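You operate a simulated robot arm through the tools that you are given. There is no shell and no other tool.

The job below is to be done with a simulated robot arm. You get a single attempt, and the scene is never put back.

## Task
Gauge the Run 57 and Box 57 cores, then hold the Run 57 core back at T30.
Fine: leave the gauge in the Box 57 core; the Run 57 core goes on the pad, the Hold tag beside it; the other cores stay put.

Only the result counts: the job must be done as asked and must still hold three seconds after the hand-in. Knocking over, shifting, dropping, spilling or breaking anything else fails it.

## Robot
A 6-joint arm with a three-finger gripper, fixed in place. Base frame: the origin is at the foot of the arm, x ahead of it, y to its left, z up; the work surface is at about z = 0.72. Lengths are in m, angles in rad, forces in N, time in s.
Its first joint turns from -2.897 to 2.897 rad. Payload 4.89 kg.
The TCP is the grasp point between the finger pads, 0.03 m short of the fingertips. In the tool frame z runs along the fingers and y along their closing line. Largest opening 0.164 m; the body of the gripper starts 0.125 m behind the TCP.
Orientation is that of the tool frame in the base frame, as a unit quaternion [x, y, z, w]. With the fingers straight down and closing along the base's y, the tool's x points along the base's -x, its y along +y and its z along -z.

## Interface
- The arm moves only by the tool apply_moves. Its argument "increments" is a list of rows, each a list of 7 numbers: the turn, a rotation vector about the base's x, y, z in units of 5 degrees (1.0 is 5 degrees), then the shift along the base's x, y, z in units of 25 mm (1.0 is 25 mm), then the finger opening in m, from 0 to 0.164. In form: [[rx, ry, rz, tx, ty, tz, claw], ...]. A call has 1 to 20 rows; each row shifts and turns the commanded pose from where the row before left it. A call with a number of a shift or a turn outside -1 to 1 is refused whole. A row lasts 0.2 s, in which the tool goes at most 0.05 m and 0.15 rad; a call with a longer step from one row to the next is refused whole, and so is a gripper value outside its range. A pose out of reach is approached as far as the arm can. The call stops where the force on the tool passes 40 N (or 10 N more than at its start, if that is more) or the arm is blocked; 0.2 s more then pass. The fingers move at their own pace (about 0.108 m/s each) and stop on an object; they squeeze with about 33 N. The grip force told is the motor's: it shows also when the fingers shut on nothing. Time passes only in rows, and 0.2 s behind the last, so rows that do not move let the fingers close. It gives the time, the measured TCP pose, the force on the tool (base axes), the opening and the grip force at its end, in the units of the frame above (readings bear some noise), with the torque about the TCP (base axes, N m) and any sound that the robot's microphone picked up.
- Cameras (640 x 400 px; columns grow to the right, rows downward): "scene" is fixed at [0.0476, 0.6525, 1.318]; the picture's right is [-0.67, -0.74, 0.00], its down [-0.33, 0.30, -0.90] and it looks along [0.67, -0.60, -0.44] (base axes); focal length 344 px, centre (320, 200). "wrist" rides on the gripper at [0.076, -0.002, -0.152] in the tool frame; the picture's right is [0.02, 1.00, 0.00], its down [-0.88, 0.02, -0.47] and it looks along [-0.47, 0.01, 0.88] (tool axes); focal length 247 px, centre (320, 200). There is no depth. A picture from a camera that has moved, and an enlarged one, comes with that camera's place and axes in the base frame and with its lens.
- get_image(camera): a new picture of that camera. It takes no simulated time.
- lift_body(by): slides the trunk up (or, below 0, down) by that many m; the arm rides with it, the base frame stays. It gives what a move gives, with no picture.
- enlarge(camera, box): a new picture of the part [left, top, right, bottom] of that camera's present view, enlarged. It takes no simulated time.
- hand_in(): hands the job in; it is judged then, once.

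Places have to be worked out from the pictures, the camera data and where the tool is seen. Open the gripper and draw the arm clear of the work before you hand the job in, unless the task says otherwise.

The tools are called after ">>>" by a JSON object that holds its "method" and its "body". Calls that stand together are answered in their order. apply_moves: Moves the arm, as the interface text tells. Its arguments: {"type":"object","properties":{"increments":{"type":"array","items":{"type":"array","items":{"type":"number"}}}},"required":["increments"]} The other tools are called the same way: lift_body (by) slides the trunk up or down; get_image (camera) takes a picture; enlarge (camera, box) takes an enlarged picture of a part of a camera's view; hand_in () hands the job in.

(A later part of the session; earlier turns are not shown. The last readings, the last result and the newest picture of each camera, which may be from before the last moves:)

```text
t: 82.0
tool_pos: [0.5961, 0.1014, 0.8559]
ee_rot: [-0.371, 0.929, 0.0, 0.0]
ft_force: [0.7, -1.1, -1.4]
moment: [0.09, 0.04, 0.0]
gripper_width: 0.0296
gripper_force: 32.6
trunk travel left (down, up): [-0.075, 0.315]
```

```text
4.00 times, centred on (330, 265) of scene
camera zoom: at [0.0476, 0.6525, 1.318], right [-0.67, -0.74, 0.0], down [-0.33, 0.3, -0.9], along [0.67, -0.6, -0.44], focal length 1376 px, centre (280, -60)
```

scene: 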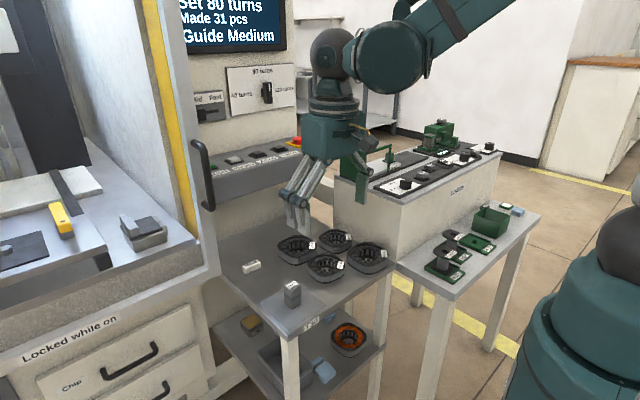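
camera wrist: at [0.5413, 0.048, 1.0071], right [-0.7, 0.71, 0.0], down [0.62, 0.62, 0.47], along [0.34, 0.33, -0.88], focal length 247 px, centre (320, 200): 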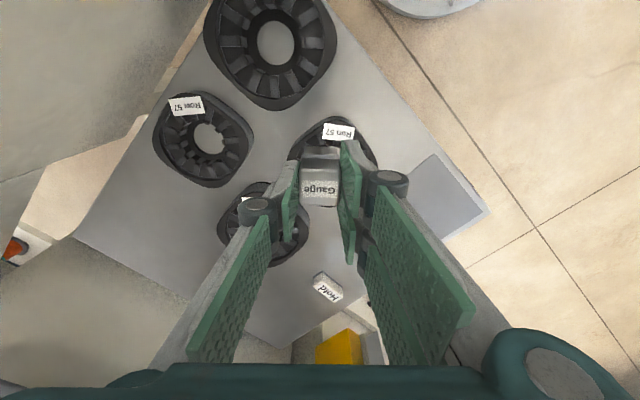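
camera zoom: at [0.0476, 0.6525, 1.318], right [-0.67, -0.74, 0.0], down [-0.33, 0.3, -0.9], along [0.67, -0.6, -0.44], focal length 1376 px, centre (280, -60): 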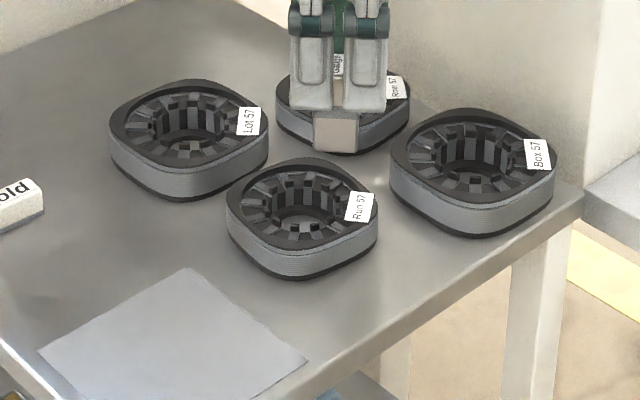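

Run 57 is now at about (0.604, 0.127) with yaw about −7°. I move over it, turn −4° to match its diagonal, and lower to about 10 mm above its mouth to check alignment.

>>> {"method": "apply_moves", "body": {"increments": [[0, 0, -0.4, 0.188, 0.482, 0, 0.0], [0, 0, -0.4, 0.188, 0.482, 0, 0.0], [0, 0, 0, 0, 0, -0.5, 0.0], [0, 0, 0, 0, 0, -0.5, 0.0], [0, 0, 0, 0, 0, 0, 0.0]]}}

>>> {"method": "enlarge", "body": {"camera": "wrist", "box": [240, 80, 400, 180]}}

>>> {"method": "enlarge", "body": {"camera": "scene", "box": [311, 248, 343, 268]}}

```text
t: 83.2
tool_pos: [0.6073, 0.1275, 0.8308]
ee_rot: [-0.338, 0.941, 0.001, 0.001]
ft_force: [0.2, 0.3, -3.1]
moment: [-0.03, 0.0, -0.04]
gripper_width: 0.0298
gripper_force: 33.6
trunk travel left (down, up): [-0.075, 0.315]
```

```text
4.00 times, centred on (320, 130) of wrist
camera zoom: at [0.5478, 0.0759, 0.9822], right [-0.65, 0.76, 0.0], down [0.67, 0.57, 0.47], along [0.36, 0.31, -0.88], focal length 988 px, centre (320, 480)
```

zoom: 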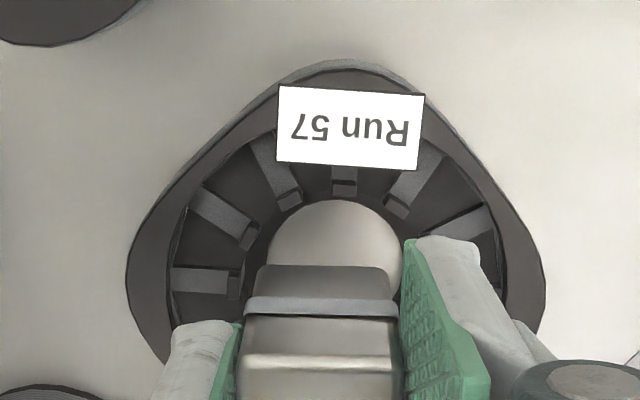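

```text
16.00 times, centred on (327, 258) of scene
camera zoom: at [0.0476, 0.6525, 1.318], right [-0.67, -0.74, 0.0], down [-0.33, 0.3, -0.9], along [0.67, -0.6, -0.44], focal length 5505 px, centre (208, -728)
```

zoom: 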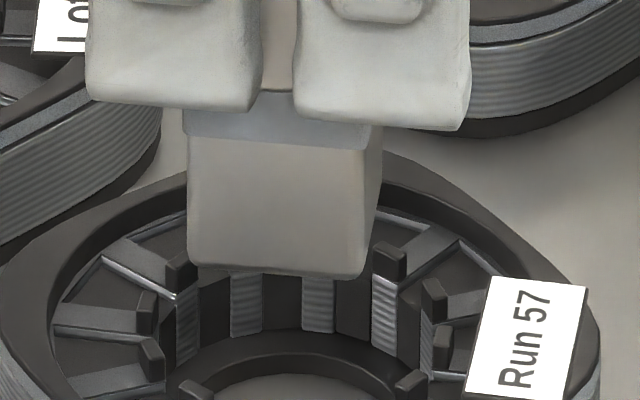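

Alignment check: the gauge is off by (+4.1, −1.3) mm relative to Run's bore (three measurements agree). I move (−4.1, +1.3) mm, turn −1.5°, and check again.

>>> {"method": "apply_moves", "body": {"increments": [[0, 0, -0.3, -0.164, 0.052, 0, 0.0], [0, 0, 0, 0, 0, 0, 0.0]]}}

>>> {"method": "enlarge", "body": {"camera": "wrist", "box": [240, 80, 400, 180]}}

>>> {"method": "enlarge", "body": {"camera": "scene", "box": [311, 248, 343, 268]}}

```text
t: 83.8
tool_pos: [0.6022, 0.1284, 0.8304]
ee_rot: [-0.326, 0.945, 0.0, 0.001]
ft_force: [-1.1, 0.0, -3.7]
moment: [-0.03, 0.01, 0.04]
gripper_width: 0.0299
gripper_force: 33.3
trunk travel left (down, up): [-0.075, 0.315]
```

```text
4.00 times, centred on (320, 130) of wrist
camera zoom: at [0.5425, 0.0789, 0.9817], right [-0.63, 0.77, 0.0], down [0.68, 0.56, 0.47], along [0.37, 0.3, -0.88], focal length 988 px, centre (320, 480)
```

zoom: 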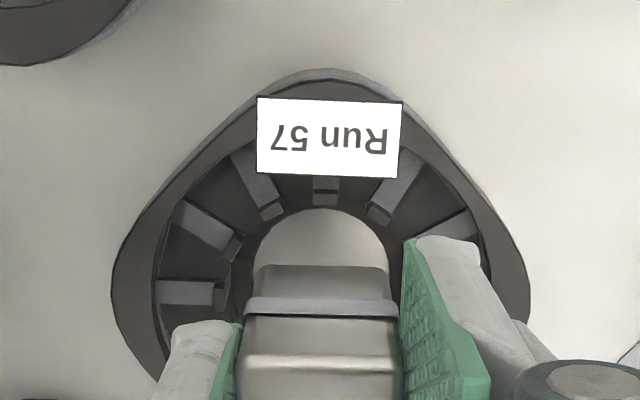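

```text
16.00 times, centred on (327, 258) of scene
camera zoom: at [0.0476, 0.6525, 1.318], right [-0.67, -0.74, 0.0], down [-0.33, 0.3, -0.9], along [0.67, -0.6, -0.44], focal length 5505 px, centre (208, -728)
```

zoom: 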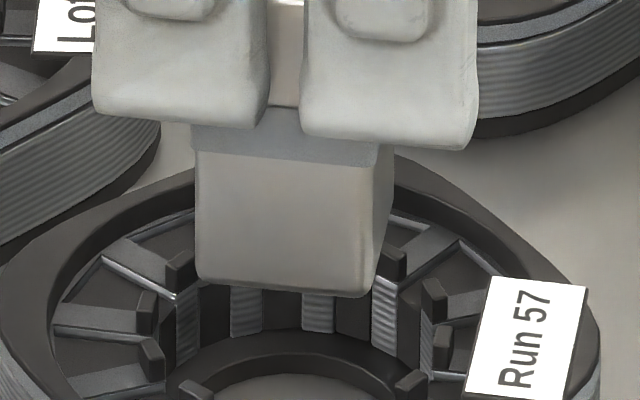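

Now aligned within about 0.4 mm in both views. I trim (+0.15, −0.2 mm) and lower in small steps.

>>> {"method": "apply_moves", "body": {"increments": [[0, 0, 0, 0.006, -0.008, -0.2, 0.0], [0, 0, 0, 0, 0, -0.2, 0.0], [0, 0, 0, 0, 0, 0, 0.0]]}}

>>> {"method": "apply_moves", "body": {"increments": [[0, 0, 0, 0, 0, -0.04, 0.0], [0, 0, 0, 0, 0, -0.04, 0.0]]}}

>>> {"method": "apply_moves", "body": {"increments": [[0, 0, 0, 0, 0, -0.04, 0.0]]}}

>>> {"method": "apply_moves", "body": {"increments": [[0, 0, 0, 0, 0, -0.04, 0.0]]}}

>>> {"method": "apply_moves", "body": {"increments": [[0, 0, 0, 0, 0, -0.04, 0.0]]}}

```text
t: 84.6
tool_pos: [0.603, 0.1275, 0.8195]
ee_rot: [-0.326, 0.945, 0.0, 0.001]
ft_force: [-0.7, 0.0, -1.6]
moment: [0.01, -0.01, -0.02]
gripper_width: 0.0295
gripper_force: 33.3
trunk travel left (down, up): [-0.075, 0.315]
```

```text
t: 85.2
tool_pos: [0.6024, 0.1289, 0.8176]
ee_rot: [-0.326, 0.945, 0.0, 0.001]
ft_force: [0.1, -0.7, -1.6]
moment: [0.01, 0.04, -0.01]
gripper_width: 0.0292
gripper_force: 33.0
trunk travel left (down, up): [-0.075, 0.315]
```

```text
t: 85.6
tool_pos: [0.6021, 0.1289, 0.816]
ee_rot: [-0.326, 0.946, 0.001, 0.0]
ft_force: [-1.0, -0.6, -2.9]
moment: [0.0, 0.02, 0.0]
gripper_width: 0.03
gripper_force: 32.5
trunk travel left (down, up): [-0.075, 0.315]
```

```text
t: 86.0
tool_pos: [0.6015, 0.1289, 0.8159]
ee_rot: [-0.326, 0.945, 0.001, 0.0]
ft_force: [0.0, -0.8, -3.1]
moment: [-0.01, -0.01, -0.02]
gripper_width: 0.0297
gripper_force: 33.7
trunk travel left (down, up): [-0.075, 0.315]
```

```text
t: 86.4
tool_pos: [0.6032, 0.1286, 0.8151]
ee_rot: [-0.325, 0.946, 0.0, 0.0]
ft_force: [0.1, -0.1, -1.5]
moment: [0.01, 0.01, 0.0]
gripper_width: 0.0298
gripper_force: 33.3
trunk travel left (down, up): [-0.075, 0.315]
```

Bottom is at about 0.7467 with no contact. Continuing down in small steps.

>>> {"method": "apply_moves", "body": {"increments": [[0, 0, 0, 0, 0, -0.04, 0.0], [0, 0, 0, 0, 0, -0.04, 0.0]]}}

>>> {"method": "apply_moves", "body": {"increments": [[0, 0, 0, 0, 0, -0.06, 0.0], [0, 0, 0, 0, 0, -0.06, 0.0]]}}

>>> {"method": "apply_moves", "body": {"increments": [[0, 0, 0, 0, 0, -0.06, 0.0], [0, 0, 0, 0, 0, -0.06, 0.0]]}}

>>> {"method": "apply_moves", "body": {"increments": [[0, 0, 0, 0, 0, -0.06, 0.0], [0, 0, 0, 0, 0, -0.06, 0.0]]}}

>>> {"method": "enlarge", "body": {"camera": "scene", "box": [303, 245, 351, 280]}}

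```text
t: 87.0
tool_pos: [0.6016, 0.1285, 0.8125]
ee_rot: [-0.325, 0.946, 0.0, 0.001]
ft_force: [0.2, -0.5, -1.0]
moment: [-0.01, -0.03, 0.03]
gripper_width: 0.0297
gripper_force: 33.3
trunk travel left (down, up): [-0.075, 0.315]
```

```text
t: 87.6
tool_pos: [0.6023, 0.1285, 0.8093]
ee_rot: [-0.325, 0.946, 0.0, 0.001]
ft_force: [-0.2, 0.8, -1.8]
moment: [0.0, -0.03, 0.0]
gripper_width: 0.0297
gripper_force: 32.4
trunk travel left (down, up): [-0.075, 0.315]
```

```text
t: 88.2
tool_pos: [0.6022, 0.1293, 0.8064]
ee_rot: [-0.326, 0.945, 0.0, 0.001]
ft_force: [0.1, 0.9, -2.7]
moment: [0.01, -0.02, 0.0]
gripper_width: 0.0298
gripper_force: 32.7
trunk travel left (down, up): [-0.075, 0.315]
```

```text
t: 88.8
tool_pos: [0.6017, 0.1291, 0.8054]
ee_rot: [-0.326, 0.945, 0.0, 0.001]
ft_force: [-0.1, -0.3, -2.7]
moment: [0.01, 0.0, 0.0]
gripper_width: 0.0297
gripper_force: 33.0
trunk travel left (down, up): [-0.075, 0.315]
```

```text
11.43 times, centred on (327, 262) of scene
camera zoom: at [0.0476, 0.6525, 1.318], right [-0.67, -0.74, 0.0], down [-0.33, 0.3, -0.9], along [0.67, -0.6, -0.44], focal length 3932 px, centre (240, -514)
```

zoom: 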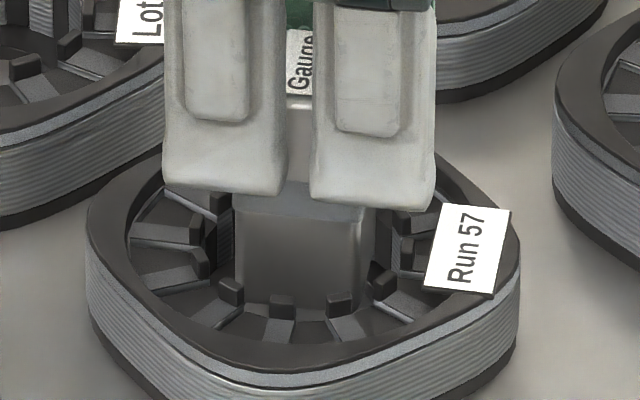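

The gauge is inside Run 57's bore (posts now occlude its lower end). I continue down until it seats.

>>> {"method": "apply_moves", "body": {"increments": [[0, 0, 0, 0, 0, -0.08, 0.0], [0, 0, 0, 0, 0, -0.08, 0.0]]}}

>>> {"method": "apply_moves", "body": {"increments": [[0, 0, 0, 0, 0, -0.08, 0.0], [0, 0, 0, 0, 0, -0.06, 0.0]]}}

>>> {"method": "apply_moves", "body": {"increments": [[0, 0, 0, 0, 0, -0.06, 0.0]]}}

>>> {"method": "apply_moves", "body": {"increments": [[0, 0, 0, 0, 0, -0.06, 0.0]]}}

>>> {"method": "apply_moves", "body": {"increments": [[0, 0, 0, 0, 0, -0.06, 0.0]]}}

```text
t: 89.4
tool_pos: [0.6017, 0.128, 0.8012]
ee_rot: [-0.326, 0.945, 0.0, 0.001]
ft_force: [-0.8, -1.4, -3.0]
moment: [-0.01, 0.0, -0.01]
gripper_width: 0.0295
gripper_force: 32.7
trunk travel left (down, up): [-0.075, 0.315]
```

```text
t: 90.0
tool_pos: [0.6026, 0.1291, 0.7975]
ee_rot: [-0.326, 0.945, 0.0, 0.001]
ft_force: [0.1, 0.0, -2.3]
moment: [0.03, 0.01, 0.0]
gripper_width: 0.0298
gripper_force: 32.8
trunk travel left (down, up): [-0.075, 0.315]
```

```text
t: 90.4
tool_pos: [0.6029, 0.1288, 0.7948]
ee_rot: [-0.326, 0.945, 0.0, 0.001]
ft_force: [0.8, -0.7, -3.1]
moment: [-0.03, -0.01, -0.01]
gripper_width: 0.0297
gripper_force: 33.3
trunk travel left (down, up): [-0.075, 0.315]
```

```text
t: 90.8
tool_pos: [0.6022, 0.1288, 0.7939]
ee_rot: [-0.325, 0.946, 0.0, 0.001]
ft_force: [-0.2, 0.8, -0.5]
moment: [-0.01, 0.01, 0.02]
gripper_width: 0.0296
gripper_force: 33.1
trunk travel left (down, up): [-0.075, 0.315]
```

```text
t: 91.2
tool_pos: [0.6029, 0.1281, 0.7925]
ee_rot: [-0.326, 0.945, 0.001, 0.001]
ft_force: [-0.5, -0.2, -2.3]
moment: [0.01, -0.04, 0.0]
gripper_width: 0.0296
gripper_force: 33.1
trunk travel left (down, up): [-0.075, 0.315]
```

Bottom at about 0.7237, still free. A few more 1 mm steps to seat.

>>> {"method": "apply_moves", "body": {"increments": [[0, 0, 0, 0, 0, -0.04, 0.0]]}}

>>> {"method": "apply_moves", "body": {"increments": [[0, 0, 0, 0, 0, -0.04, 0.0]]}}

>>> {"method": "apply_moves", "body": {"increments": [[0, 0, 0, 0, 0, -0.04, 0.0]]}}

>>> {"method": "enlarge", "body": {"camera": "scene", "box": [303, 245, 351, 280]}}

```text
t: 91.6
tool_pos: [0.6023, 0.1293, 0.7898]
ee_rot: [-0.326, 0.945, 0.001, 0.001]
ft_force: [-0.1, -0.4, -2.6]
moment: [0.0, -0.02, 0.05]
gripper_width: 0.0297
gripper_force: 33.3
trunk travel left (down, up): [-0.075, 0.315]
```

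```text
t: 92.0
tool_pos: [0.6026, 0.128, 0.7902]
ee_rot: [-0.326, 0.945, 0.0, 0.001]
ft_force: [1.6, -3.1, 2.1]
moment: [-0.08, -0.11, -0.02]
gripper_width: 0.0296
gripper_force: 32.8
trunk travel left (down, up): [-0.075, 0.315]
```

```text
t: 92.4
tool_pos: [0.6017, 0.1282, 0.7897]
ee_rot: [-0.324, 0.946, -0.001, 0.001]
ft_force: [3.7, -2.6, 12.0]
moment: [-0.11, -0.24, -0.15]
gripper_width: 0.0297
gripper_force: 33.3
trunk travel left (down, up): [-0.075, 0.315]
```

```text
11.43 times, centred on (327, 262) of scene
camera zoom: at [0.0476, 0.6525, 1.318], right [-0.67, -0.74, 0.0], down [-0.33, 0.3, -0.9], along [0.67, -0.6, -0.44], focal length 3932 px, centre (240, -514)
```

zoom: 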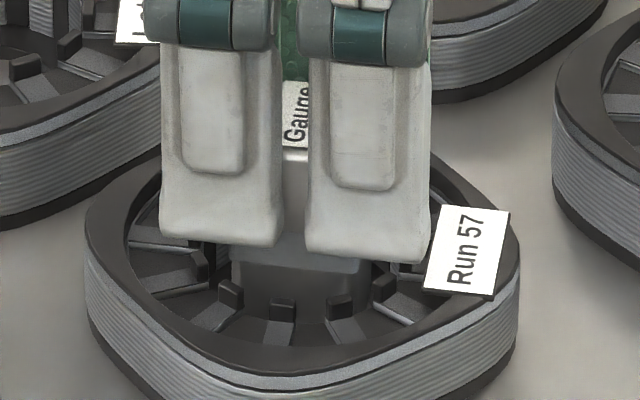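

Seated: the gauge touches bottom (12 N) at full depth in Run 57. I let it dwell, release it briefly so it rests freely in the bore, then regrip.

>>> {"method": "apply_moves", "body": {"increments": [[0, 0, 0, 0, 0, 0.02, 0.0], [0, 0, 0, 0, 0, 0, 0.0], [0, 0, 0, 0, 0, 0, 0.05], [0, 0, 0, 0, 0, 0, 0.05], [0, 0, 0, 0, 0, 0, 0.05], [0, 0, 0, 0, 0, 0, 0.05], [0, 0, 0, 0, 0, 0, 0.05], [0, 0, 0, 0, 0, 0, 0.05]]}}

>>> {"method": "enlarge", "body": {"camera": "scene", "box": [303, 245, 351, 280]}}

>>> {"method": "enlarge", "body": {"camera": "wrist", "box": [240, 80, 400, 220]}}

```text
t: 94.2
tool_pos: [0.6026, 0.1297, 0.7896]
ee_rot: [-0.326, 0.945, 0.001, 0.001]
ft_force: [-0.1, -0.2, -0.4]
moment: [0.0, 0.0, -0.01]
gripper_width: 0.05
gripper_force: 0.0
trunk travel left (down, up): [-0.075, 0.315]
```

```text
11.43 times, centred on (327, 262) of scene
camera zoom: at [0.0476, 0.6525, 1.318], right [-0.67, -0.74, 0.0], down [-0.33, 0.3, -0.9], along [0.67, -0.6, -0.44], focal length 3932 px, centre (240, -514)
```

zoom: 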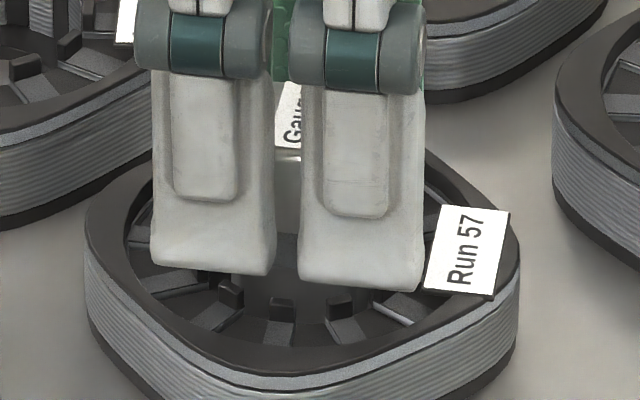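

```text
2.86 times, centred on (320, 150) of wrist
camera zoom: at [0.5415, 0.0797, 0.9409], right [-0.63, 0.77, 0.0], down [0.68, 0.56, 0.47], along [0.37, 0.3, -0.88], focal length 706 px, centre (320, 343)
```

zoom: 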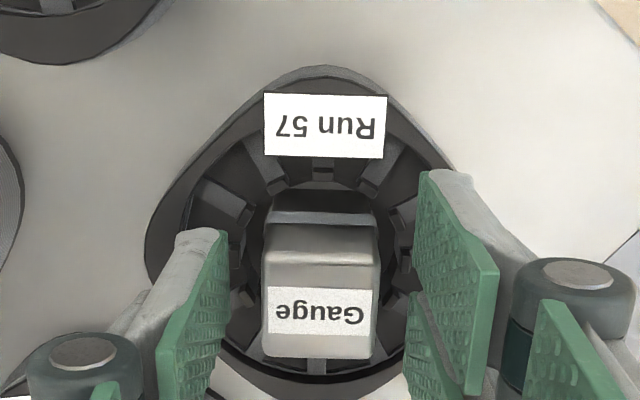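

The gauge stands freely inside Run 57. I regrip it, lift straight out, and carry it back over Box 57, turning +5.5° to match that core.

>>> {"method": "apply_moves", "body": {"increments": [[0, 0, 0, 0, 0, 0, 0.0], [0, 0, 0, 0, 0, 0, 0.0], [0, 0, 0, 0, 0, 0, 0.0], [0, 0, 0, 0, 0, 0.3, 0.0], [0, 0, 0, 0, 0, 0.5, 0.0], [0, 0, 0, 0, 0, 0.6, 0.0], [0, 0, 0, 0, 0, 0.6, 0.0], [0, 0, 0, 0, 0, 0.6, 0.0], [0, 0, 0.22, -0.286, -0.832, 0, 0.0], [0, 0, 0.22, -0.286, -0.832, 0, 0.0], [0, 0, 0.22, -0.286, -0.832, 0, 0.0], [0, 0, 0.22, -0.286, -0.832, 0, 0.0], [0, 0, 0.22, -0.286, -0.832, 0, 0.0], [0, 0, 0, -0.286, -0.832, 0, 0.0], [0, 0, 0, 0, 0, -0.4, 0.0], [0, 0, 0, 0, 0, -0.4, 0.0], [0, 0, 0, 0, 0, 0, 0.0]]}}

>>> {"method": "enlarge", "body": {"camera": "wrist", "box": [240, 90, 400, 190]}}

>>> {"method": "enlarge", "body": {"camera": "scene", "box": [352, 235, 384, 255]}}

>>> {"method": "enlarge", "body": {"camera": "scene", "box": [250, 215, 410, 315]}}

```text
t: 97.8
tool_pos: [0.5599, 0.0042, 0.834]
ee_rot: [-0.37, 0.929, 0.0, 0.001]
ft_force: [0.1, 0.4, -2.4]
moment: [-0.02, 0.01, 0.02]
gripper_width: 0.0297
gripper_force: 32.9
trunk travel left (down, up): [-0.075, 0.315]
```

```text
4.00 times, centred on (320, 140) of wrist
camera zoom: at [0.5039, -0.0516, 0.9863], right [-0.7, 0.71, 0.0], down [0.62, 0.62, 0.47], along [0.34, 0.33, -0.88], focal length 988 px, centre (320, 440)
```

zoom: 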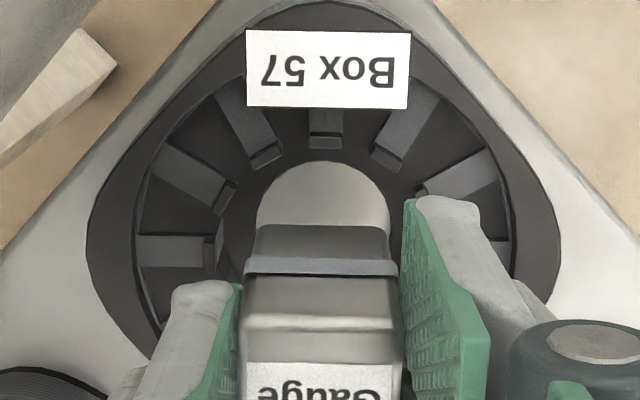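

```text
16.00 times, centred on (368, 245) of scene
camera zoom: at [0.0476, 0.6525, 1.318], right [-0.67, -0.74, 0.0], down [-0.33, 0.3, -0.9], along [0.67, -0.6, -0.44], focal length 5505 px, centre (-448, -520)
```

zoom: 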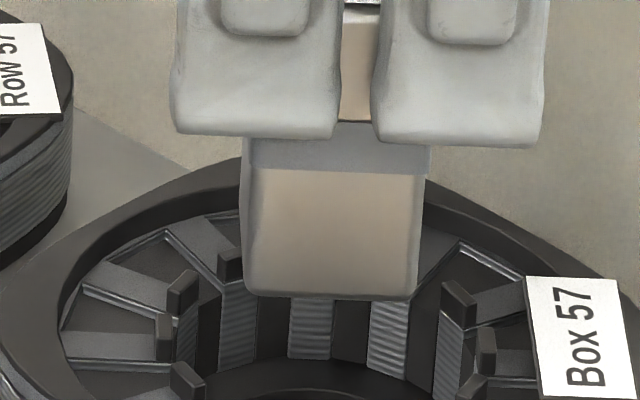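

```text
4.00 times, centred on (330, 265) of scene
camera zoom: at [0.0476, 0.6525, 1.318], right [-0.67, -0.74, 0.0], down [-0.33, 0.3, -0.9], along [0.67, -0.6, -0.44], focal length 1376 px, centre (280, -60)
```

zoom: 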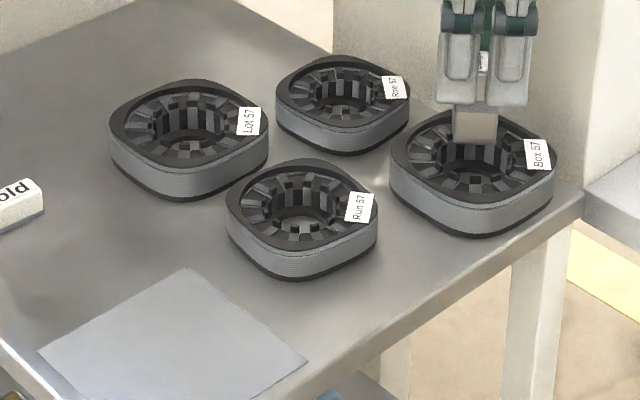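

Almost identical to the earlier successful approach; the gauge is about 0.7 mm short along the diagonal. I shift (−0.35, +0.7 mm) and lower in steps, checking force.

>>> {"method": "apply_moves", "body": {"increments": [[0, 0, 0, -0.014, 0.028, -0.2, 0.0], [0, 0, 0, 0, 0, -0.2, 0.0], [0, 0, 0, 0, 0, -0.2, 0.0], [0, 0, 0, 0, 0, 0, 0.0]]}}

>>> {"method": "apply_moves", "body": {"increments": [[0, 0, 0, 0, 0, -0.04, 0.0], [0, 0, 0, 0, 0, -0.04, 0.0]]}}

>>> {"method": "apply_moves", "body": {"increments": [[0, 0, 0, 0, 0, -0.04, 0.0]]}}

>>> {"method": "apply_moves", "body": {"increments": [[0, 0, 0, 0, 0, -0.04, 0.0]]}}

>>> {"method": "apply_moves", "body": {"increments": [[0, 0, 0, 0, 0, -0.04, 0.0]]}}

>>> {"method": "apply_moves", "body": {"increments": [[0, 0, 0, 0, 0, -0.04, 0.0]]}}

```text
t: 98.8
tool_pos: [0.5592, 0.0043, 0.8212]
ee_rot: [-0.37, 0.929, 0.0, 0.001]
ft_force: [-0.8, 0.4, -2.4]
moment: [-0.01, -0.02, -0.01]
gripper_width: 0.0295
gripper_force: 33.3
trunk travel left (down, up): [-0.075, 0.315]
```

```text
t: 99.4
tool_pos: [0.5595, 0.0045, 0.8168]
ee_rot: [-0.371, 0.929, 0.001, 0.001]
ft_force: [0.4, 0.1, -3.0]
moment: [-0.02, -0.02, 0.01]
gripper_width: 0.0295
gripper_force: 33.5
trunk travel left (down, up): [-0.075, 0.315]
```

```text
t: 99.8
tool_pos: [0.5584, 0.004, 0.8172]
ee_rot: [-0.371, 0.929, 0.0, 0.002]
ft_force: [-0.8, 0.6, -1.7]
moment: [-0.03, 0.02, 0.01]
gripper_width: 0.0298
gripper_force: 32.8
trunk travel left (down, up): [-0.075, 0.315]
```

```text
t: 100.2
tool_pos: [0.5596, 0.005, 0.8163]
ee_rot: [-0.37, 0.929, 0.001, 0.002]
ft_force: [-0.2, 0.0, -3.0]
moment: [0.0, -0.01, -0.01]
gripper_width: 0.0295
gripper_force: 33.3
trunk travel left (down, up): [-0.075, 0.315]
```

```text
t: 100.6
tool_pos: [0.5586, 0.0047, 0.8145]
ee_rot: [-0.372, 0.928, 0.001, 0.001]
ft_force: [-0.2, -0.2, -1.8]
moment: [-0.04, -0.02, -0.04]
gripper_width: 0.0296
gripper_force: 33.9
trunk travel left (down, up): [-0.075, 0.315]
```

```text
t: 101.0
tool_pos: [0.5585, 0.0053, 0.8145]
ee_rot: [-0.37, 0.929, 0.0, 0.001]
ft_force: [-0.2, 0.3, -2.5]
moment: [-0.01, 0.01, -0.02]
gripper_width: 0.0297
gripper_force: 33.0
trunk travel left (down, up): [-0.075, 0.315]
```

No contact at the mouth; it's entering Box 57. Continuing down in 3–4 mm stages.

>>> {"method": "apply_moves", "body": {"increments": [[0, 0, 0, 0, 0, -0.08, 0.0], [0, 0, 0, 0, 0, -0.08, 0.0]]}}

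>>> {"method": "apply_moves", "body": {"increments": [[0, 0, 0, 0, 0, -0.08, 0.0], [0, 0, 0, 0, 0, -0.08, 0.0]]}}

>>> {"method": "apply_moves", "body": {"increments": [[0, 0, 0, 0, 0, -0.08, 0.0], [0, 0, 0, 0, 0, -0.08, 0.0]]}}

>>> {"method": "apply_moves", "body": {"increments": [[0, 0, 0, 0, 0, -0.08, 0.0], [0, 0, 0, 0, 0, -0.08, 0.0]]}}

>>> {"method": "apply_moves", "body": {"increments": [[0, 0, 0, 0, 0, -0.08, 0.0], [0, 0, 0, 0, 0, -0.06, 0.0]]}}

>>> {"method": "enlarge", "body": {"camera": "scene", "box": [345, 230, 393, 265]}}

```text
t: 101.6
tool_pos: [0.5599, 0.0053, 0.8091]
ee_rot: [-0.371, 0.929, 0.0, 0.001]
ft_force: [0.0, 0.0, -2.9]
moment: [0.0, -0.03, -0.01]
gripper_width: 0.0296
gripper_force: 32.2
trunk travel left (down, up): [-0.075, 0.315]
```

```text
t: 102.2
tool_pos: [0.5588, 0.0057, 0.806]
ee_rot: [-0.37, 0.929, 0.001, 0.0]
ft_force: [-0.7, 0.1, -1.4]
moment: [0.01, 0.02, -0.01]
gripper_width: 0.0294
gripper_force: 32.9
trunk travel left (down, up): [-0.075, 0.315]
```

```text
t: 102.8
tool_pos: [0.5605, 0.0041, 0.8]
ee_rot: [-0.371, 0.929, 0.001, 0.001]
ft_force: [0.7, 0.5, -1.5]
moment: [0.01, -0.04, 0.02]
gripper_width: 0.0293
gripper_force: 32.4
trunk travel left (down, up): [-0.075, 0.315]
```

```text
t: 103.4
tool_pos: [0.5599, 0.0031, 0.7966]
ee_rot: [-0.371, 0.929, 0.0, 0.001]
ft_force: [0.1, -0.5, -2.2]
moment: [0.0, -0.02, -0.01]
gripper_width: 0.0295
gripper_force: 32.7
trunk travel left (down, up): [-0.075, 0.315]
```

```text
t: 104.0
tool_pos: [0.5598, 0.0049, 0.7929]
ee_rot: [-0.371, 0.929, 0.0, 0.001]
ft_force: [0.1, -0.1, -2.4]
moment: [-0.03, -0.03, 0.01]
gripper_width: 0.0298
gripper_force: 33.0
trunk travel left (down, up): [-0.075, 0.315]
```

```text
11.43 times, centred on (369, 248) of scene
camera zoom: at [0.0476, 0.6525, 1.318], right [-0.67, -0.74, 0.0], down [-0.33, 0.3, -0.9], along [0.67, -0.6, -0.44], focal length 3932 px, centre (-240, -343)
```

zoom: 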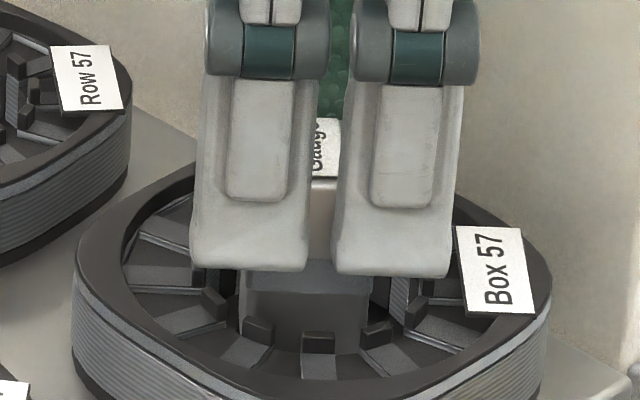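

The gauge is deep in Box 57's bore (bottom ≈ 0.7255). A few more 1 mm steps until it seats.

>>> {"method": "apply_moves", "body": {"increments": [[0, 0, 0, 0, 0, -0.06, 0.0], [0, 0, 0, 0, 0, -0.06, 0.0]]}}

>>> {"method": "apply_moves", "body": {"increments": [[0, 0, 0, 0, 0, -0.04, 0.0]]}}

>>> {"method": "apply_moves", "body": {"increments": [[0, 0, 0, 0, 0, -0.03, 0.0]]}}

```text
t: 104.6
tool_pos: [0.5597, 0.0053, 0.7909]
ee_rot: [-0.37, 0.929, 0.0, 0.001]
ft_force: [-0.4, 0.3, -2.7]
moment: [-0.01, -0.04, 0.04]
gripper_width: 0.0293
gripper_force: 32.5
trunk travel left (down, up): [-0.075, 0.315]
```

```text
t: 105.0
tool_pos: [0.5598, 0.0032, 0.7903]
ee_rot: [-0.37, 0.929, 0.0, 0.001]
ft_force: [-0.9, 0.0, -2.4]
moment: [0.0, 0.01, 0.01]
gripper_width: 0.0299
gripper_force: 33.0
trunk travel left (down, up): [-0.075, 0.315]
```

```text
t: 105.4
tool_pos: [0.559, 0.0044, 0.7894]
ee_rot: [-0.37, 0.929, 0.001, 0.001]
ft_force: [-0.5, 0.9, -2.7]
moment: [0.01, -0.01, -0.02]
gripper_width: 0.03
gripper_force: 32.9
trunk travel left (down, up): [-0.075, 0.315]
```

>>> {"method": "apply_moves", "body": {"increments": [[0, 0, 0, 0, 0, -0.03, 0.0]]}}

>>> {"method": "apply_moves", "body": {"increments": [[0, 0, 0, 0, 0, -0.02, 0.0]]}}

```text
t: 105.8
tool_pos: [0.5577, 0.0048, 0.7895]
ee_rot: [-0.37, 0.929, 0.001, 0.0]
ft_force: [1.3, 1.4, 9.5]
moment: [0.06, -0.19, 0.05]
gripper_width: 0.0297
gripper_force: 32.4
trunk travel left (down, up): [-0.075, 0.315]
```

```text
t: 106.2
tool_pos: [0.5592, 0.0049, 0.789]
ee_rot: [-0.371, 0.929, 0.001, 0.001]
ft_force: [5.4, -0.3, 23.9]
moment: [0.0, -0.21, 0.03]
gripper_width: 0.0295
gripper_force: 33.2
trunk travel left (down, up): [-0.075, 0.315]
```

Seated on the table inside Box 57 (24 N). I relieve the load slightly, open, and rise straight up.

>>> {"method": "apply_moves", "body": {"increments": [[0, 0, 0, 0, 0, 0.02, 0.0], [0, 0, 0, 0, 0, 0, 0.06], [0, 0, 0, 0, 0, 0, 0.06], [0, 0, 0, 0, 0, 0, 0.06], [0, 0, 0, 0, 0, 0.4, 0.06], [0, 0, 0, 0, 0, 0.7, 0.06], [0, 0, 0, 0, 0, 0.9, 0.06], [0, 0, 0, 0, 0, 0.9, 0.08], [0, 0, 0, 0, 0, 0, 0.1]]}}

>>> {"method": "get_image", "body": {"camera": "wrist"}}

>>> {"method": "enlarge", "body": {"camera": "scene", "box": [250, 215, 410, 315]}}

>>> {"method": "enlarge", "body": {"camera": "scene", "box": [345, 235, 393, 270]}}

```text
t: 108.2
tool_pos: [0.5597, 0.0047, 0.8597]
ee_rot: [-0.37, 0.929, 0.001, 0.001]
ft_force: [0.1, -0.3, -0.3]
moment: [-0.04, -0.04, 0.01]
gripper_width: 0.0999
gripper_force: 0.1
trunk travel left (down, up): [-0.075, 0.315]
```

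```text
taken
camera wrist: at [0.503, -0.0503, 1.0113], right [-0.7, 0.71, 0.0], down [0.62, 0.62, 0.47], along [0.34, 0.33, -0.88], focal length 247 px, centre (320, 200)
```

wrist: 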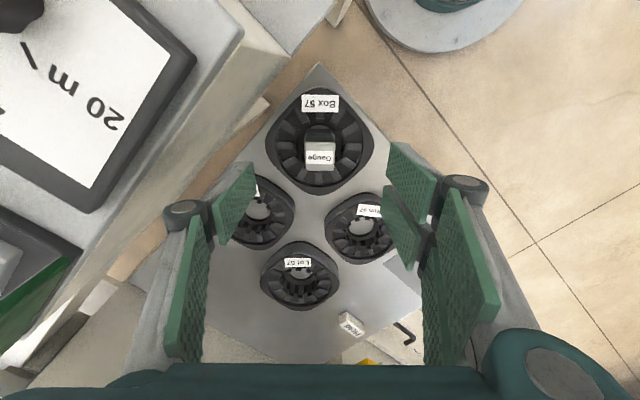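

```text
4.00 times, centred on (330, 265) of scene
camera zoom: at [0.0476, 0.6525, 1.318], right [-0.67, -0.74, 0.0], down [-0.33, 0.3, -0.9], along [0.67, -0.6, -0.44], focal length 1376 px, centre (280, -60)
```

zoom: 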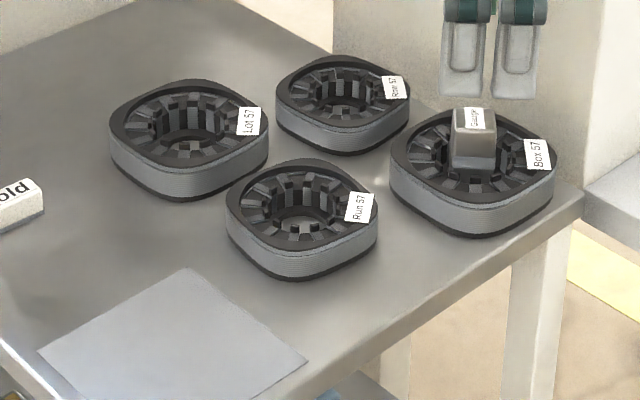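

```text
11.43 times, centred on (369, 252) of scene
camera zoom: at [0.0476, 0.6525, 1.318], right [-0.67, -0.74, 0.0], down [-0.33, 0.3, -0.9], along [0.67, -0.6, -0.44], focal length 3932 px, centre (-240, -400)
```

zoom: 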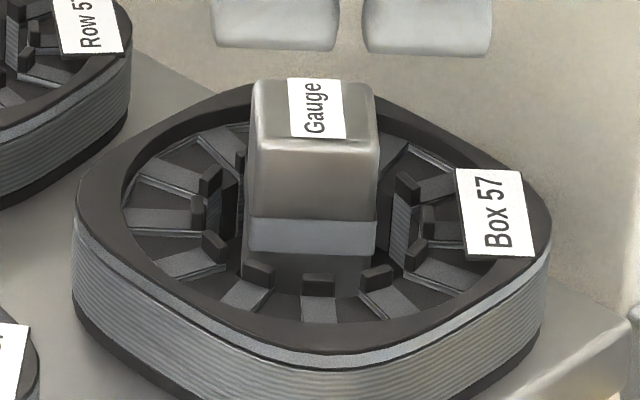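

The gauge now sits upright inside Box 57 and the other cores are in place. Next is the Hold tag: I'll place it on the pad first, so the gripper has room, then set Run 57 beside it. I move over the tag while turning the gripper back square.

>>> {"method": "apply_moves", "body": {"increments": [[0, 0, 0, 0, 0, 0.6, 0.1], [0, 0, -0.725, 0.5, 0.893, 0, 0.1], [0, 0, -0.725, 0.5, 0.893, 0, 0.1], [0, 0, -0.725, 0.5, 0.893, 0, 0.1], [0, 0, -0.725, 0.5, 0.893, 0, 0.1], [0, 0, -0.725, 0.5, 0.893, 0, 0.1], [0, 0, -0.725, 0.5, 0.893, 0, 0.1], [0, 0, -0.725, 0.5, 0.893, 0, 0.1], [0, 0, -0.725, 0.5, 0.893, 0, 0.1], [0, 0, -0.725, 0.5, 0.893, 0, 0.1], [0, 0, -0.725, 0.5, 0.893, 0, 0.1], [0, 0, -0.725, 0.5, 0.893, 0, 0.1], [0, 0, -0.725, 0.5, 0.893, 0, 0.1], [0, 0, 0, 0, 0, 0, 0.1]]}}

>>> {"method": "get_image", "body": {"camera": "wrist"}}

>>> {"method": "get_image", "body": {"camera": "scene"}}

```text
t: 111.2
tool_pos: [0.7093, 0.2713, 0.8753]
ee_rot: [0.0, 1.0, 0.0, 0.001]
ft_force: [-1.1, 0.2, 0.1]
moment: [0.05, 0.0, -0.01]
gripper_width: 0.0998
gripper_force: 0.0
trunk travel left (down, up): [-0.075, 0.315]
```

```text
taken
camera wrist: at [0.6315, 0.2687, 1.0272], right [-0.02, 1.0, 0.0], down [0.88, 0.02, 0.47], along [0.47, 0.01, -0.88], focal length 247 px, centre (320, 200)
```

wrist: 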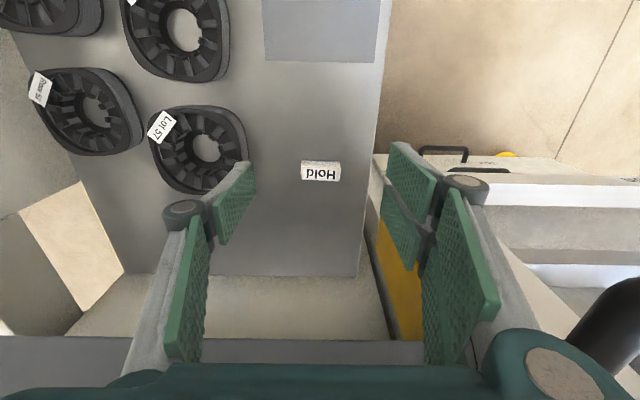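

```text
taken
```

scene: 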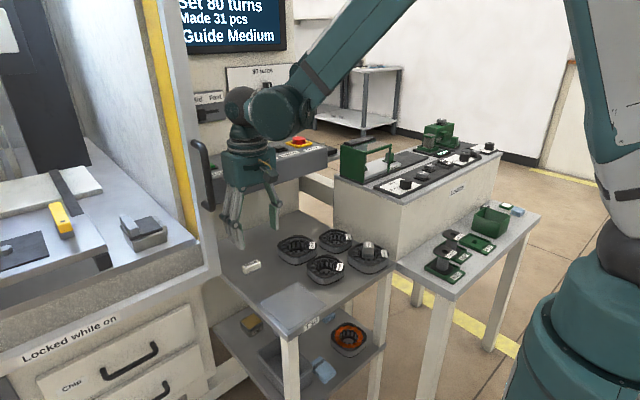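

The gripper is square again near (0.708, 0.271). I zoom on the tag to get its exact position.

>>> {"method": "enlarge", "body": {"camera": "wrist", "box": [280, 145, 360, 195]}}

>>> {"method": "enlarge", "body": {"camera": "scene", "box": [225, 245, 275, 285]}}

```text
8.00 times, centred on (320, 170) of wrist
camera zoom: at [0.6315, 0.2687, 1.0272], right [-0.02, 1.0, 0.0], down [0.88, 0.02, 0.47], along [0.47, 0.01, -0.88], focal length 1976 px, centre (320, 440)
```

zoom: 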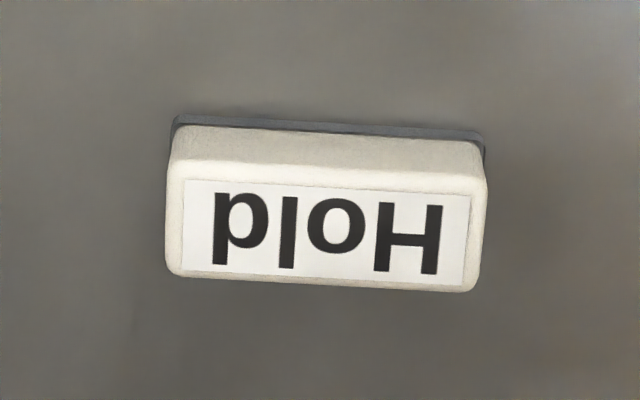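

```text
10.00 times, centred on (250, 265) of scene
camera zoom: at [0.0476, 0.6525, 1.318], right [-0.67, -0.74, 0.0], down [-0.33, 0.3, -0.9], along [0.67, -0.6, -0.44], focal length 3440 px, centre (1020, -450)
```

zoom: 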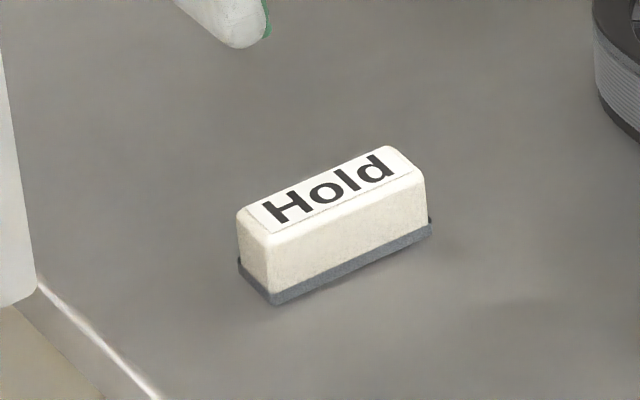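

Tag centre is at (0.7467, 0.272), yaw −2.6°, top at z ≈ 0.740. I move over it, turn to match, set the opening to 80 mm and descend partway.

>>> {"method": "apply_moves", "body": {"increments": [[0, 0, -0.26, 0.768, 0.016, 0, 0.08], [0, 0, -0.26, 0.768, 0.016, 0, 0.08], [0, 0, 0, 0, 0, -0.8, 0.08], [0, 0, 0, 0, 0, -0.8, 0.08], [0, 0, 0, 0, 0, -0.8, 0.08], [0, 0, 0, 0, 0, 0, 0.08]]}}

>>> {"method": "get_image", "body": {"camera": "wrist"}}

>>> {"method": "enlarge", "body": {"camera": "scene", "box": [200, 200, 300, 290]}}

```text
t: 112.0
tool_pos: [0.7469, 0.2731, 0.8646]
ee_rot: [0.022, 1.0, 0.0, 0.003]
ft_force: [-14.0, -3.0, 33.7]
moment: [0.33, -3.11, -0.12]
gripper_width: 0.0798
gripper_force: 0.0
trunk travel left (down, up): [-0.075, 0.315]
stopped in row 3: the force on the tool passed its limit at 73 N (the readings are from after the stop); the commanded pose is now the measured one
```

```text
taken
camera wrist: at [0.6697, 0.2737, 1.0151], right [0.02, 1.0, 0.0], down [0.88, -0.02, 0.48], along [0.48, -0.01, -0.88], focal length 247 px, centre (320, 200)
```

wrist: 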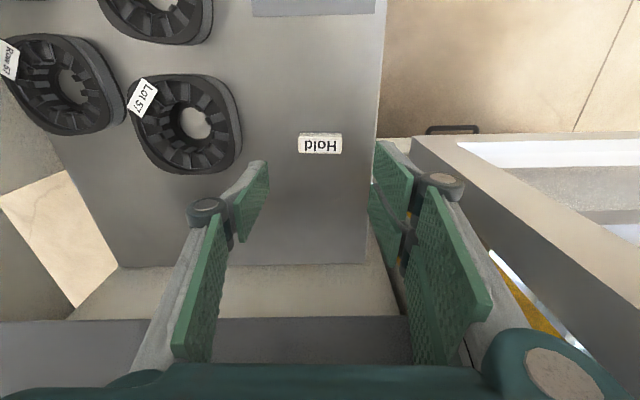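

```text
4.44 times, centred on (250, 245) of scene
camera zoom: at [0.0476, 0.6525, 1.318], right [-0.67, -0.74, 0.0], down [-0.33, 0.3, -0.9], along [0.67, -0.6, -0.44], focal length 1529 px, centre (631, 0)
```

zoom: 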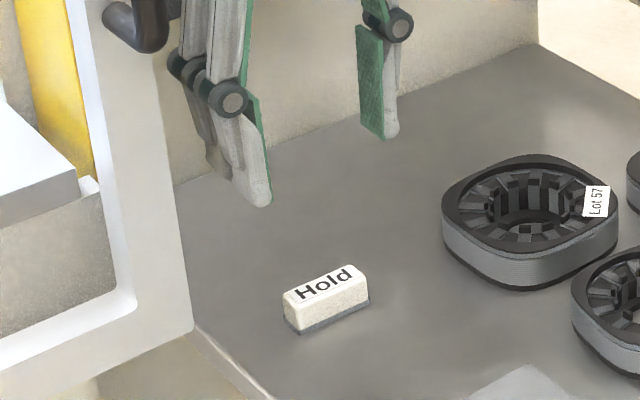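

The tool hit something at the back: the arm/gripper is up against the control panel behind the table. I look at the scene before retreating.

>>> {"method": "enlarge", "body": {"camera": "scene", "box": [180, 60, 360, 240]}}

>>> {"method": "enlarge", "body": {"camera": "wrist", "box": [60, 240, 560, 400]}}

```text
2.22 times, centred on (270, 150) of scene
camera zoom: at [0.0476, 0.6525, 1.318], right [-0.67, -0.74, 0.0], down [-0.33, 0.3, -0.9], along [0.67, -0.6, -0.44], focal length 765 px, centre (431, 311)
```

zoom: 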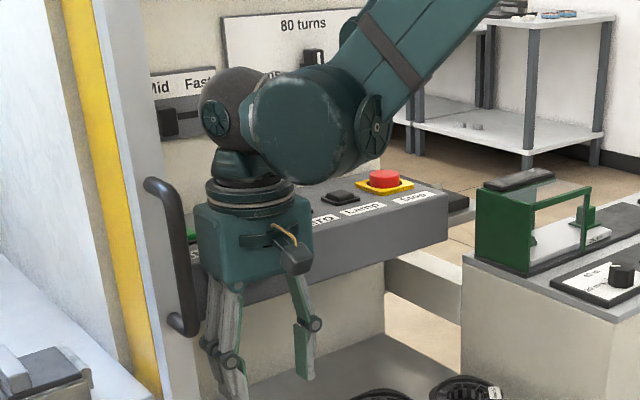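

```text
1.28 times, centred on (310, 320) of wrist
camera zoom: at [0.6697, 0.2737, 1.0151], right [0.02, 1.0, 0.0], down [0.88, -0.02, 0.48], along [0.48, -0.01, -0.88], focal length 316 px, centre (333, 46)
```

zoom: 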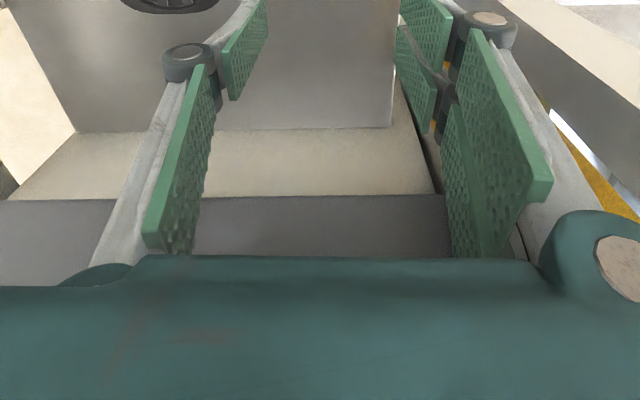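

The hand's back caught the top front edge of the control panel (about x 0.80, z 0.98). I back straight up and away, then check the panel and screen.

>>> {"method": "apply_moves", "body": {"increments": [[0, 0, 0, 0, 0, 0.6, 0.08], [0, 0, 0, -0.3, 0, 0.8, 0.08], [0, 0, 0, -0.8, 0, 0.4, 0.08], [0, 0, 0, -0.8, 0, 0, 0.08], [0, 0, 0, -0.8, 0, 0, 0.08], [0, 0, 0, -0.8, 0, 0, 0.08], [0, 0, 0, 0, 0, 0, 0.08]]}}

>>> {"method": "enlarge", "body": {"camera": "scene", "box": [180, 0, 360, 200]}}

>>> {"method": "get_image", "body": {"camera": "scene"}}

>>> {"method": "get_image", "body": {"camera": "wrist"}}

```text
t: 113.6
tool_pos: [0.6635, 0.2732, 0.9063]
ee_rot: [0.022, 1.0, 0.0, 0.003]
ft_force: [-0.2, 0.3, 0.4]
moment: [-0.03, 0.03, 0.0]
gripper_width: 0.0798
gripper_force: 0.0
trunk travel left (down, up): [-0.075, 0.315]
```

```text
2.00 times, centred on (270, 100) of scene
camera zoom: at [0.0476, 0.6525, 1.318], right [-0.67, -0.74, 0.0], down [-0.33, 0.3, -0.9], along [0.67, -0.6, -0.44], focal length 688 px, centre (420, 400)
```

zoom: 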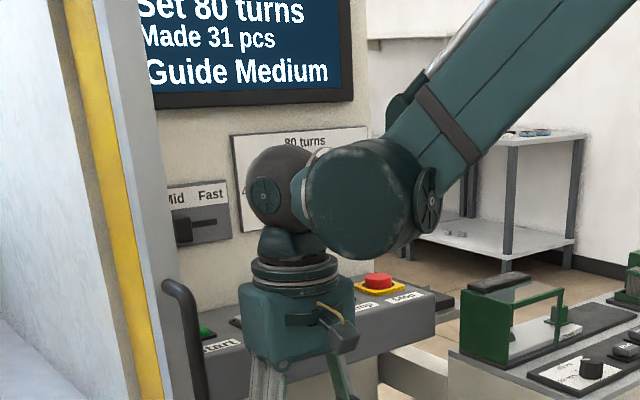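

```text
taken
```

scene: 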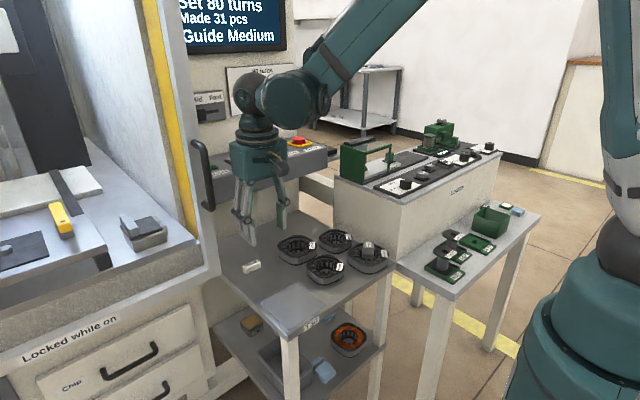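

```text
taken
camera wrist: at [0.5838, 0.2739, 1.0582], right [0.02, 1.0, 0.0], down [0.88, -0.02, 0.48], along [0.48, -0.01, -0.88], focal length 247 px, centre (320, 200)
```

wrist: 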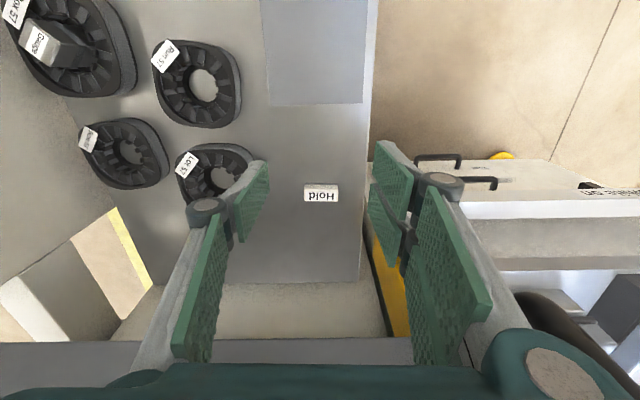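

Screen and panel are unchanged and the panel is a fixed fixture. To clear it I'll lean the hand back 12° (fingers pointing slightly forward) before going to the tag: tilt first here, then move over it at height.

>>> {"method": "apply_moves", "body": {"increments": [[0, -0.8, 0, 0, 0, 0, 0.08], [0, -0.8, 0, 0, 0, 0, 0.08], [0, -0.8, 0, 0, 0, 0, 0.08], [0, 0, 0, 0.8, -0.01, 0, 0.08], [0, 0, 0, 0.8, -0.01, 0, 0.08], [0, 0, 0, 0.8, -0.01, 0, 0.08], [0, 0, 0, 0.8, -0.01, 0, 0.08], [0, 0, 0, 0, 0, 0, 0.08]]}}

>>> {"method": "get_image", "body": {"camera": "wrist"}}

>>> {"method": "get_image", "body": {"camera": "scene"}}

```text
t: 115.4
tool_pos: [0.7409, 0.2736, 0.9063]
ee_rot: [0.022, 0.994, 0.002, 0.106]
ft_force: [0.2, 0.1, 0.0]
moment: [-0.01, 0.0, 0.0]
gripper_width: 0.0802
gripper_force: 0.0
trunk travel left (down, up): [-0.075, 0.315]
```

```text
taken
camera wrist: at [0.6332, 0.2739, 1.0386], right [0.02, 1.0, 0.0], down [0.76, -0.02, 0.65], along [0.65, -0.01, -0.76], focal length 247 px, centre (320, 200)
```

wrist: 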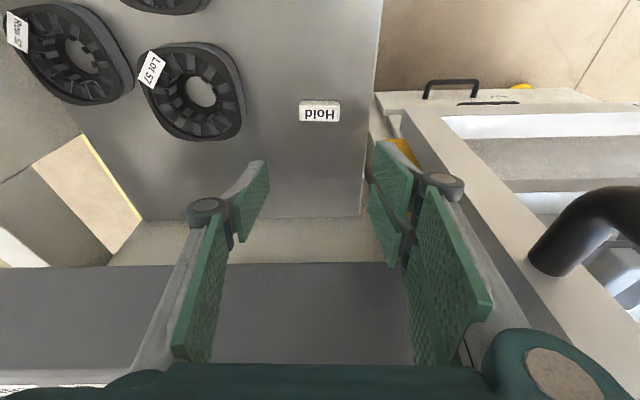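

```text
taken
```

scene: 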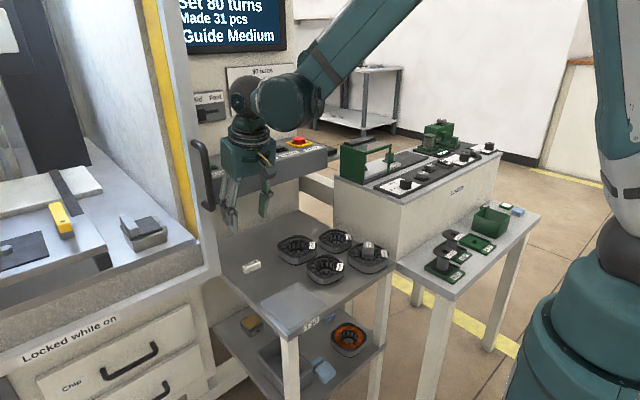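

The tilt clears the panel; the machine's door frame and handle lie at about y 0.37–0.38, so I narrow the opening to 70 mm and descend 80 mm in stages with checks.

>>> {"method": "apply_moves", "body": {"increments": [[0, 0, 0, 0, 0, -0.5, 0.07], [0, 0, 0, 0, 0, -0.6, 0.07], [0, 0, 0, 0, 0, -0.6, 0.07], [0, 0, 0, 0, 0, -0.6, 0.07], [0, 0, 0, 0, 0, 0, 0.07]]}}

>>> {"method": "get_image", "body": {"camera": "wrist"}}

>>> {"method": "enlarge", "body": {"camera": "scene", "box": [190, 130, 310, 290]}}

```text
t: 116.6
tool_pos: [0.7408, 0.2727, 0.8491]
ee_rot: [0.022, 0.994, 0.002, 0.107]
ft_force: [0.9, 0.6, -0.1]
moment: [0.06, -0.01, -0.03]
gripper_width: 0.0699
gripper_force: 0.1
trunk travel left (down, up): [-0.075, 0.315]
```

```text
taken
camera wrist: at [0.6329, 0.2737, 0.9811], right [0.02, 1.0, 0.0], down [0.76, -0.02, 0.65], along [0.65, -0.01, -0.76], focal length 247 px, centre (320, 200)
```

wrist: 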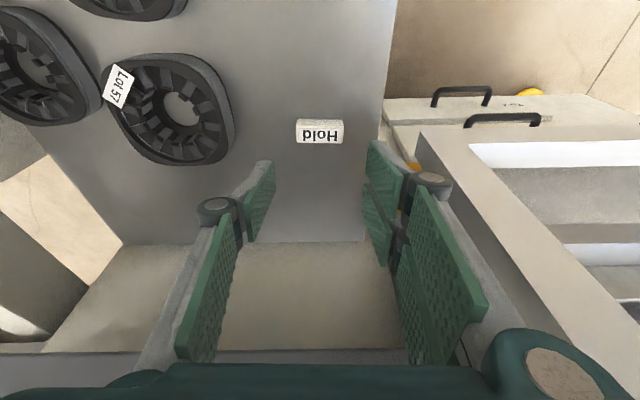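

```text
2.50 times, centred on (250, 210) of scene
camera zoom: at [0.0476, 0.6525, 1.318], right [-0.67, -0.74, 0.0], down [-0.33, 0.3, -0.9], along [0.67, -0.6, -0.44], focal length 860 px, centre (495, 175)
```

zoom: 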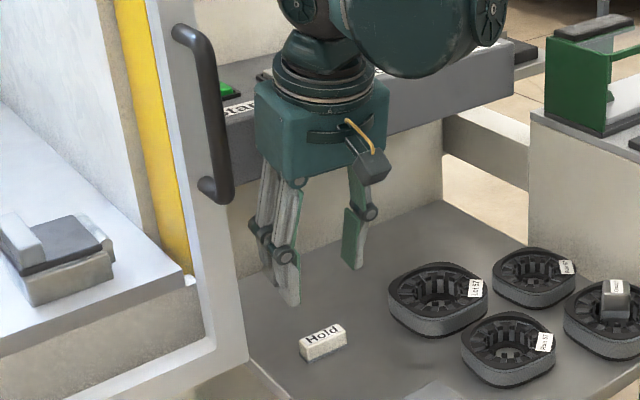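

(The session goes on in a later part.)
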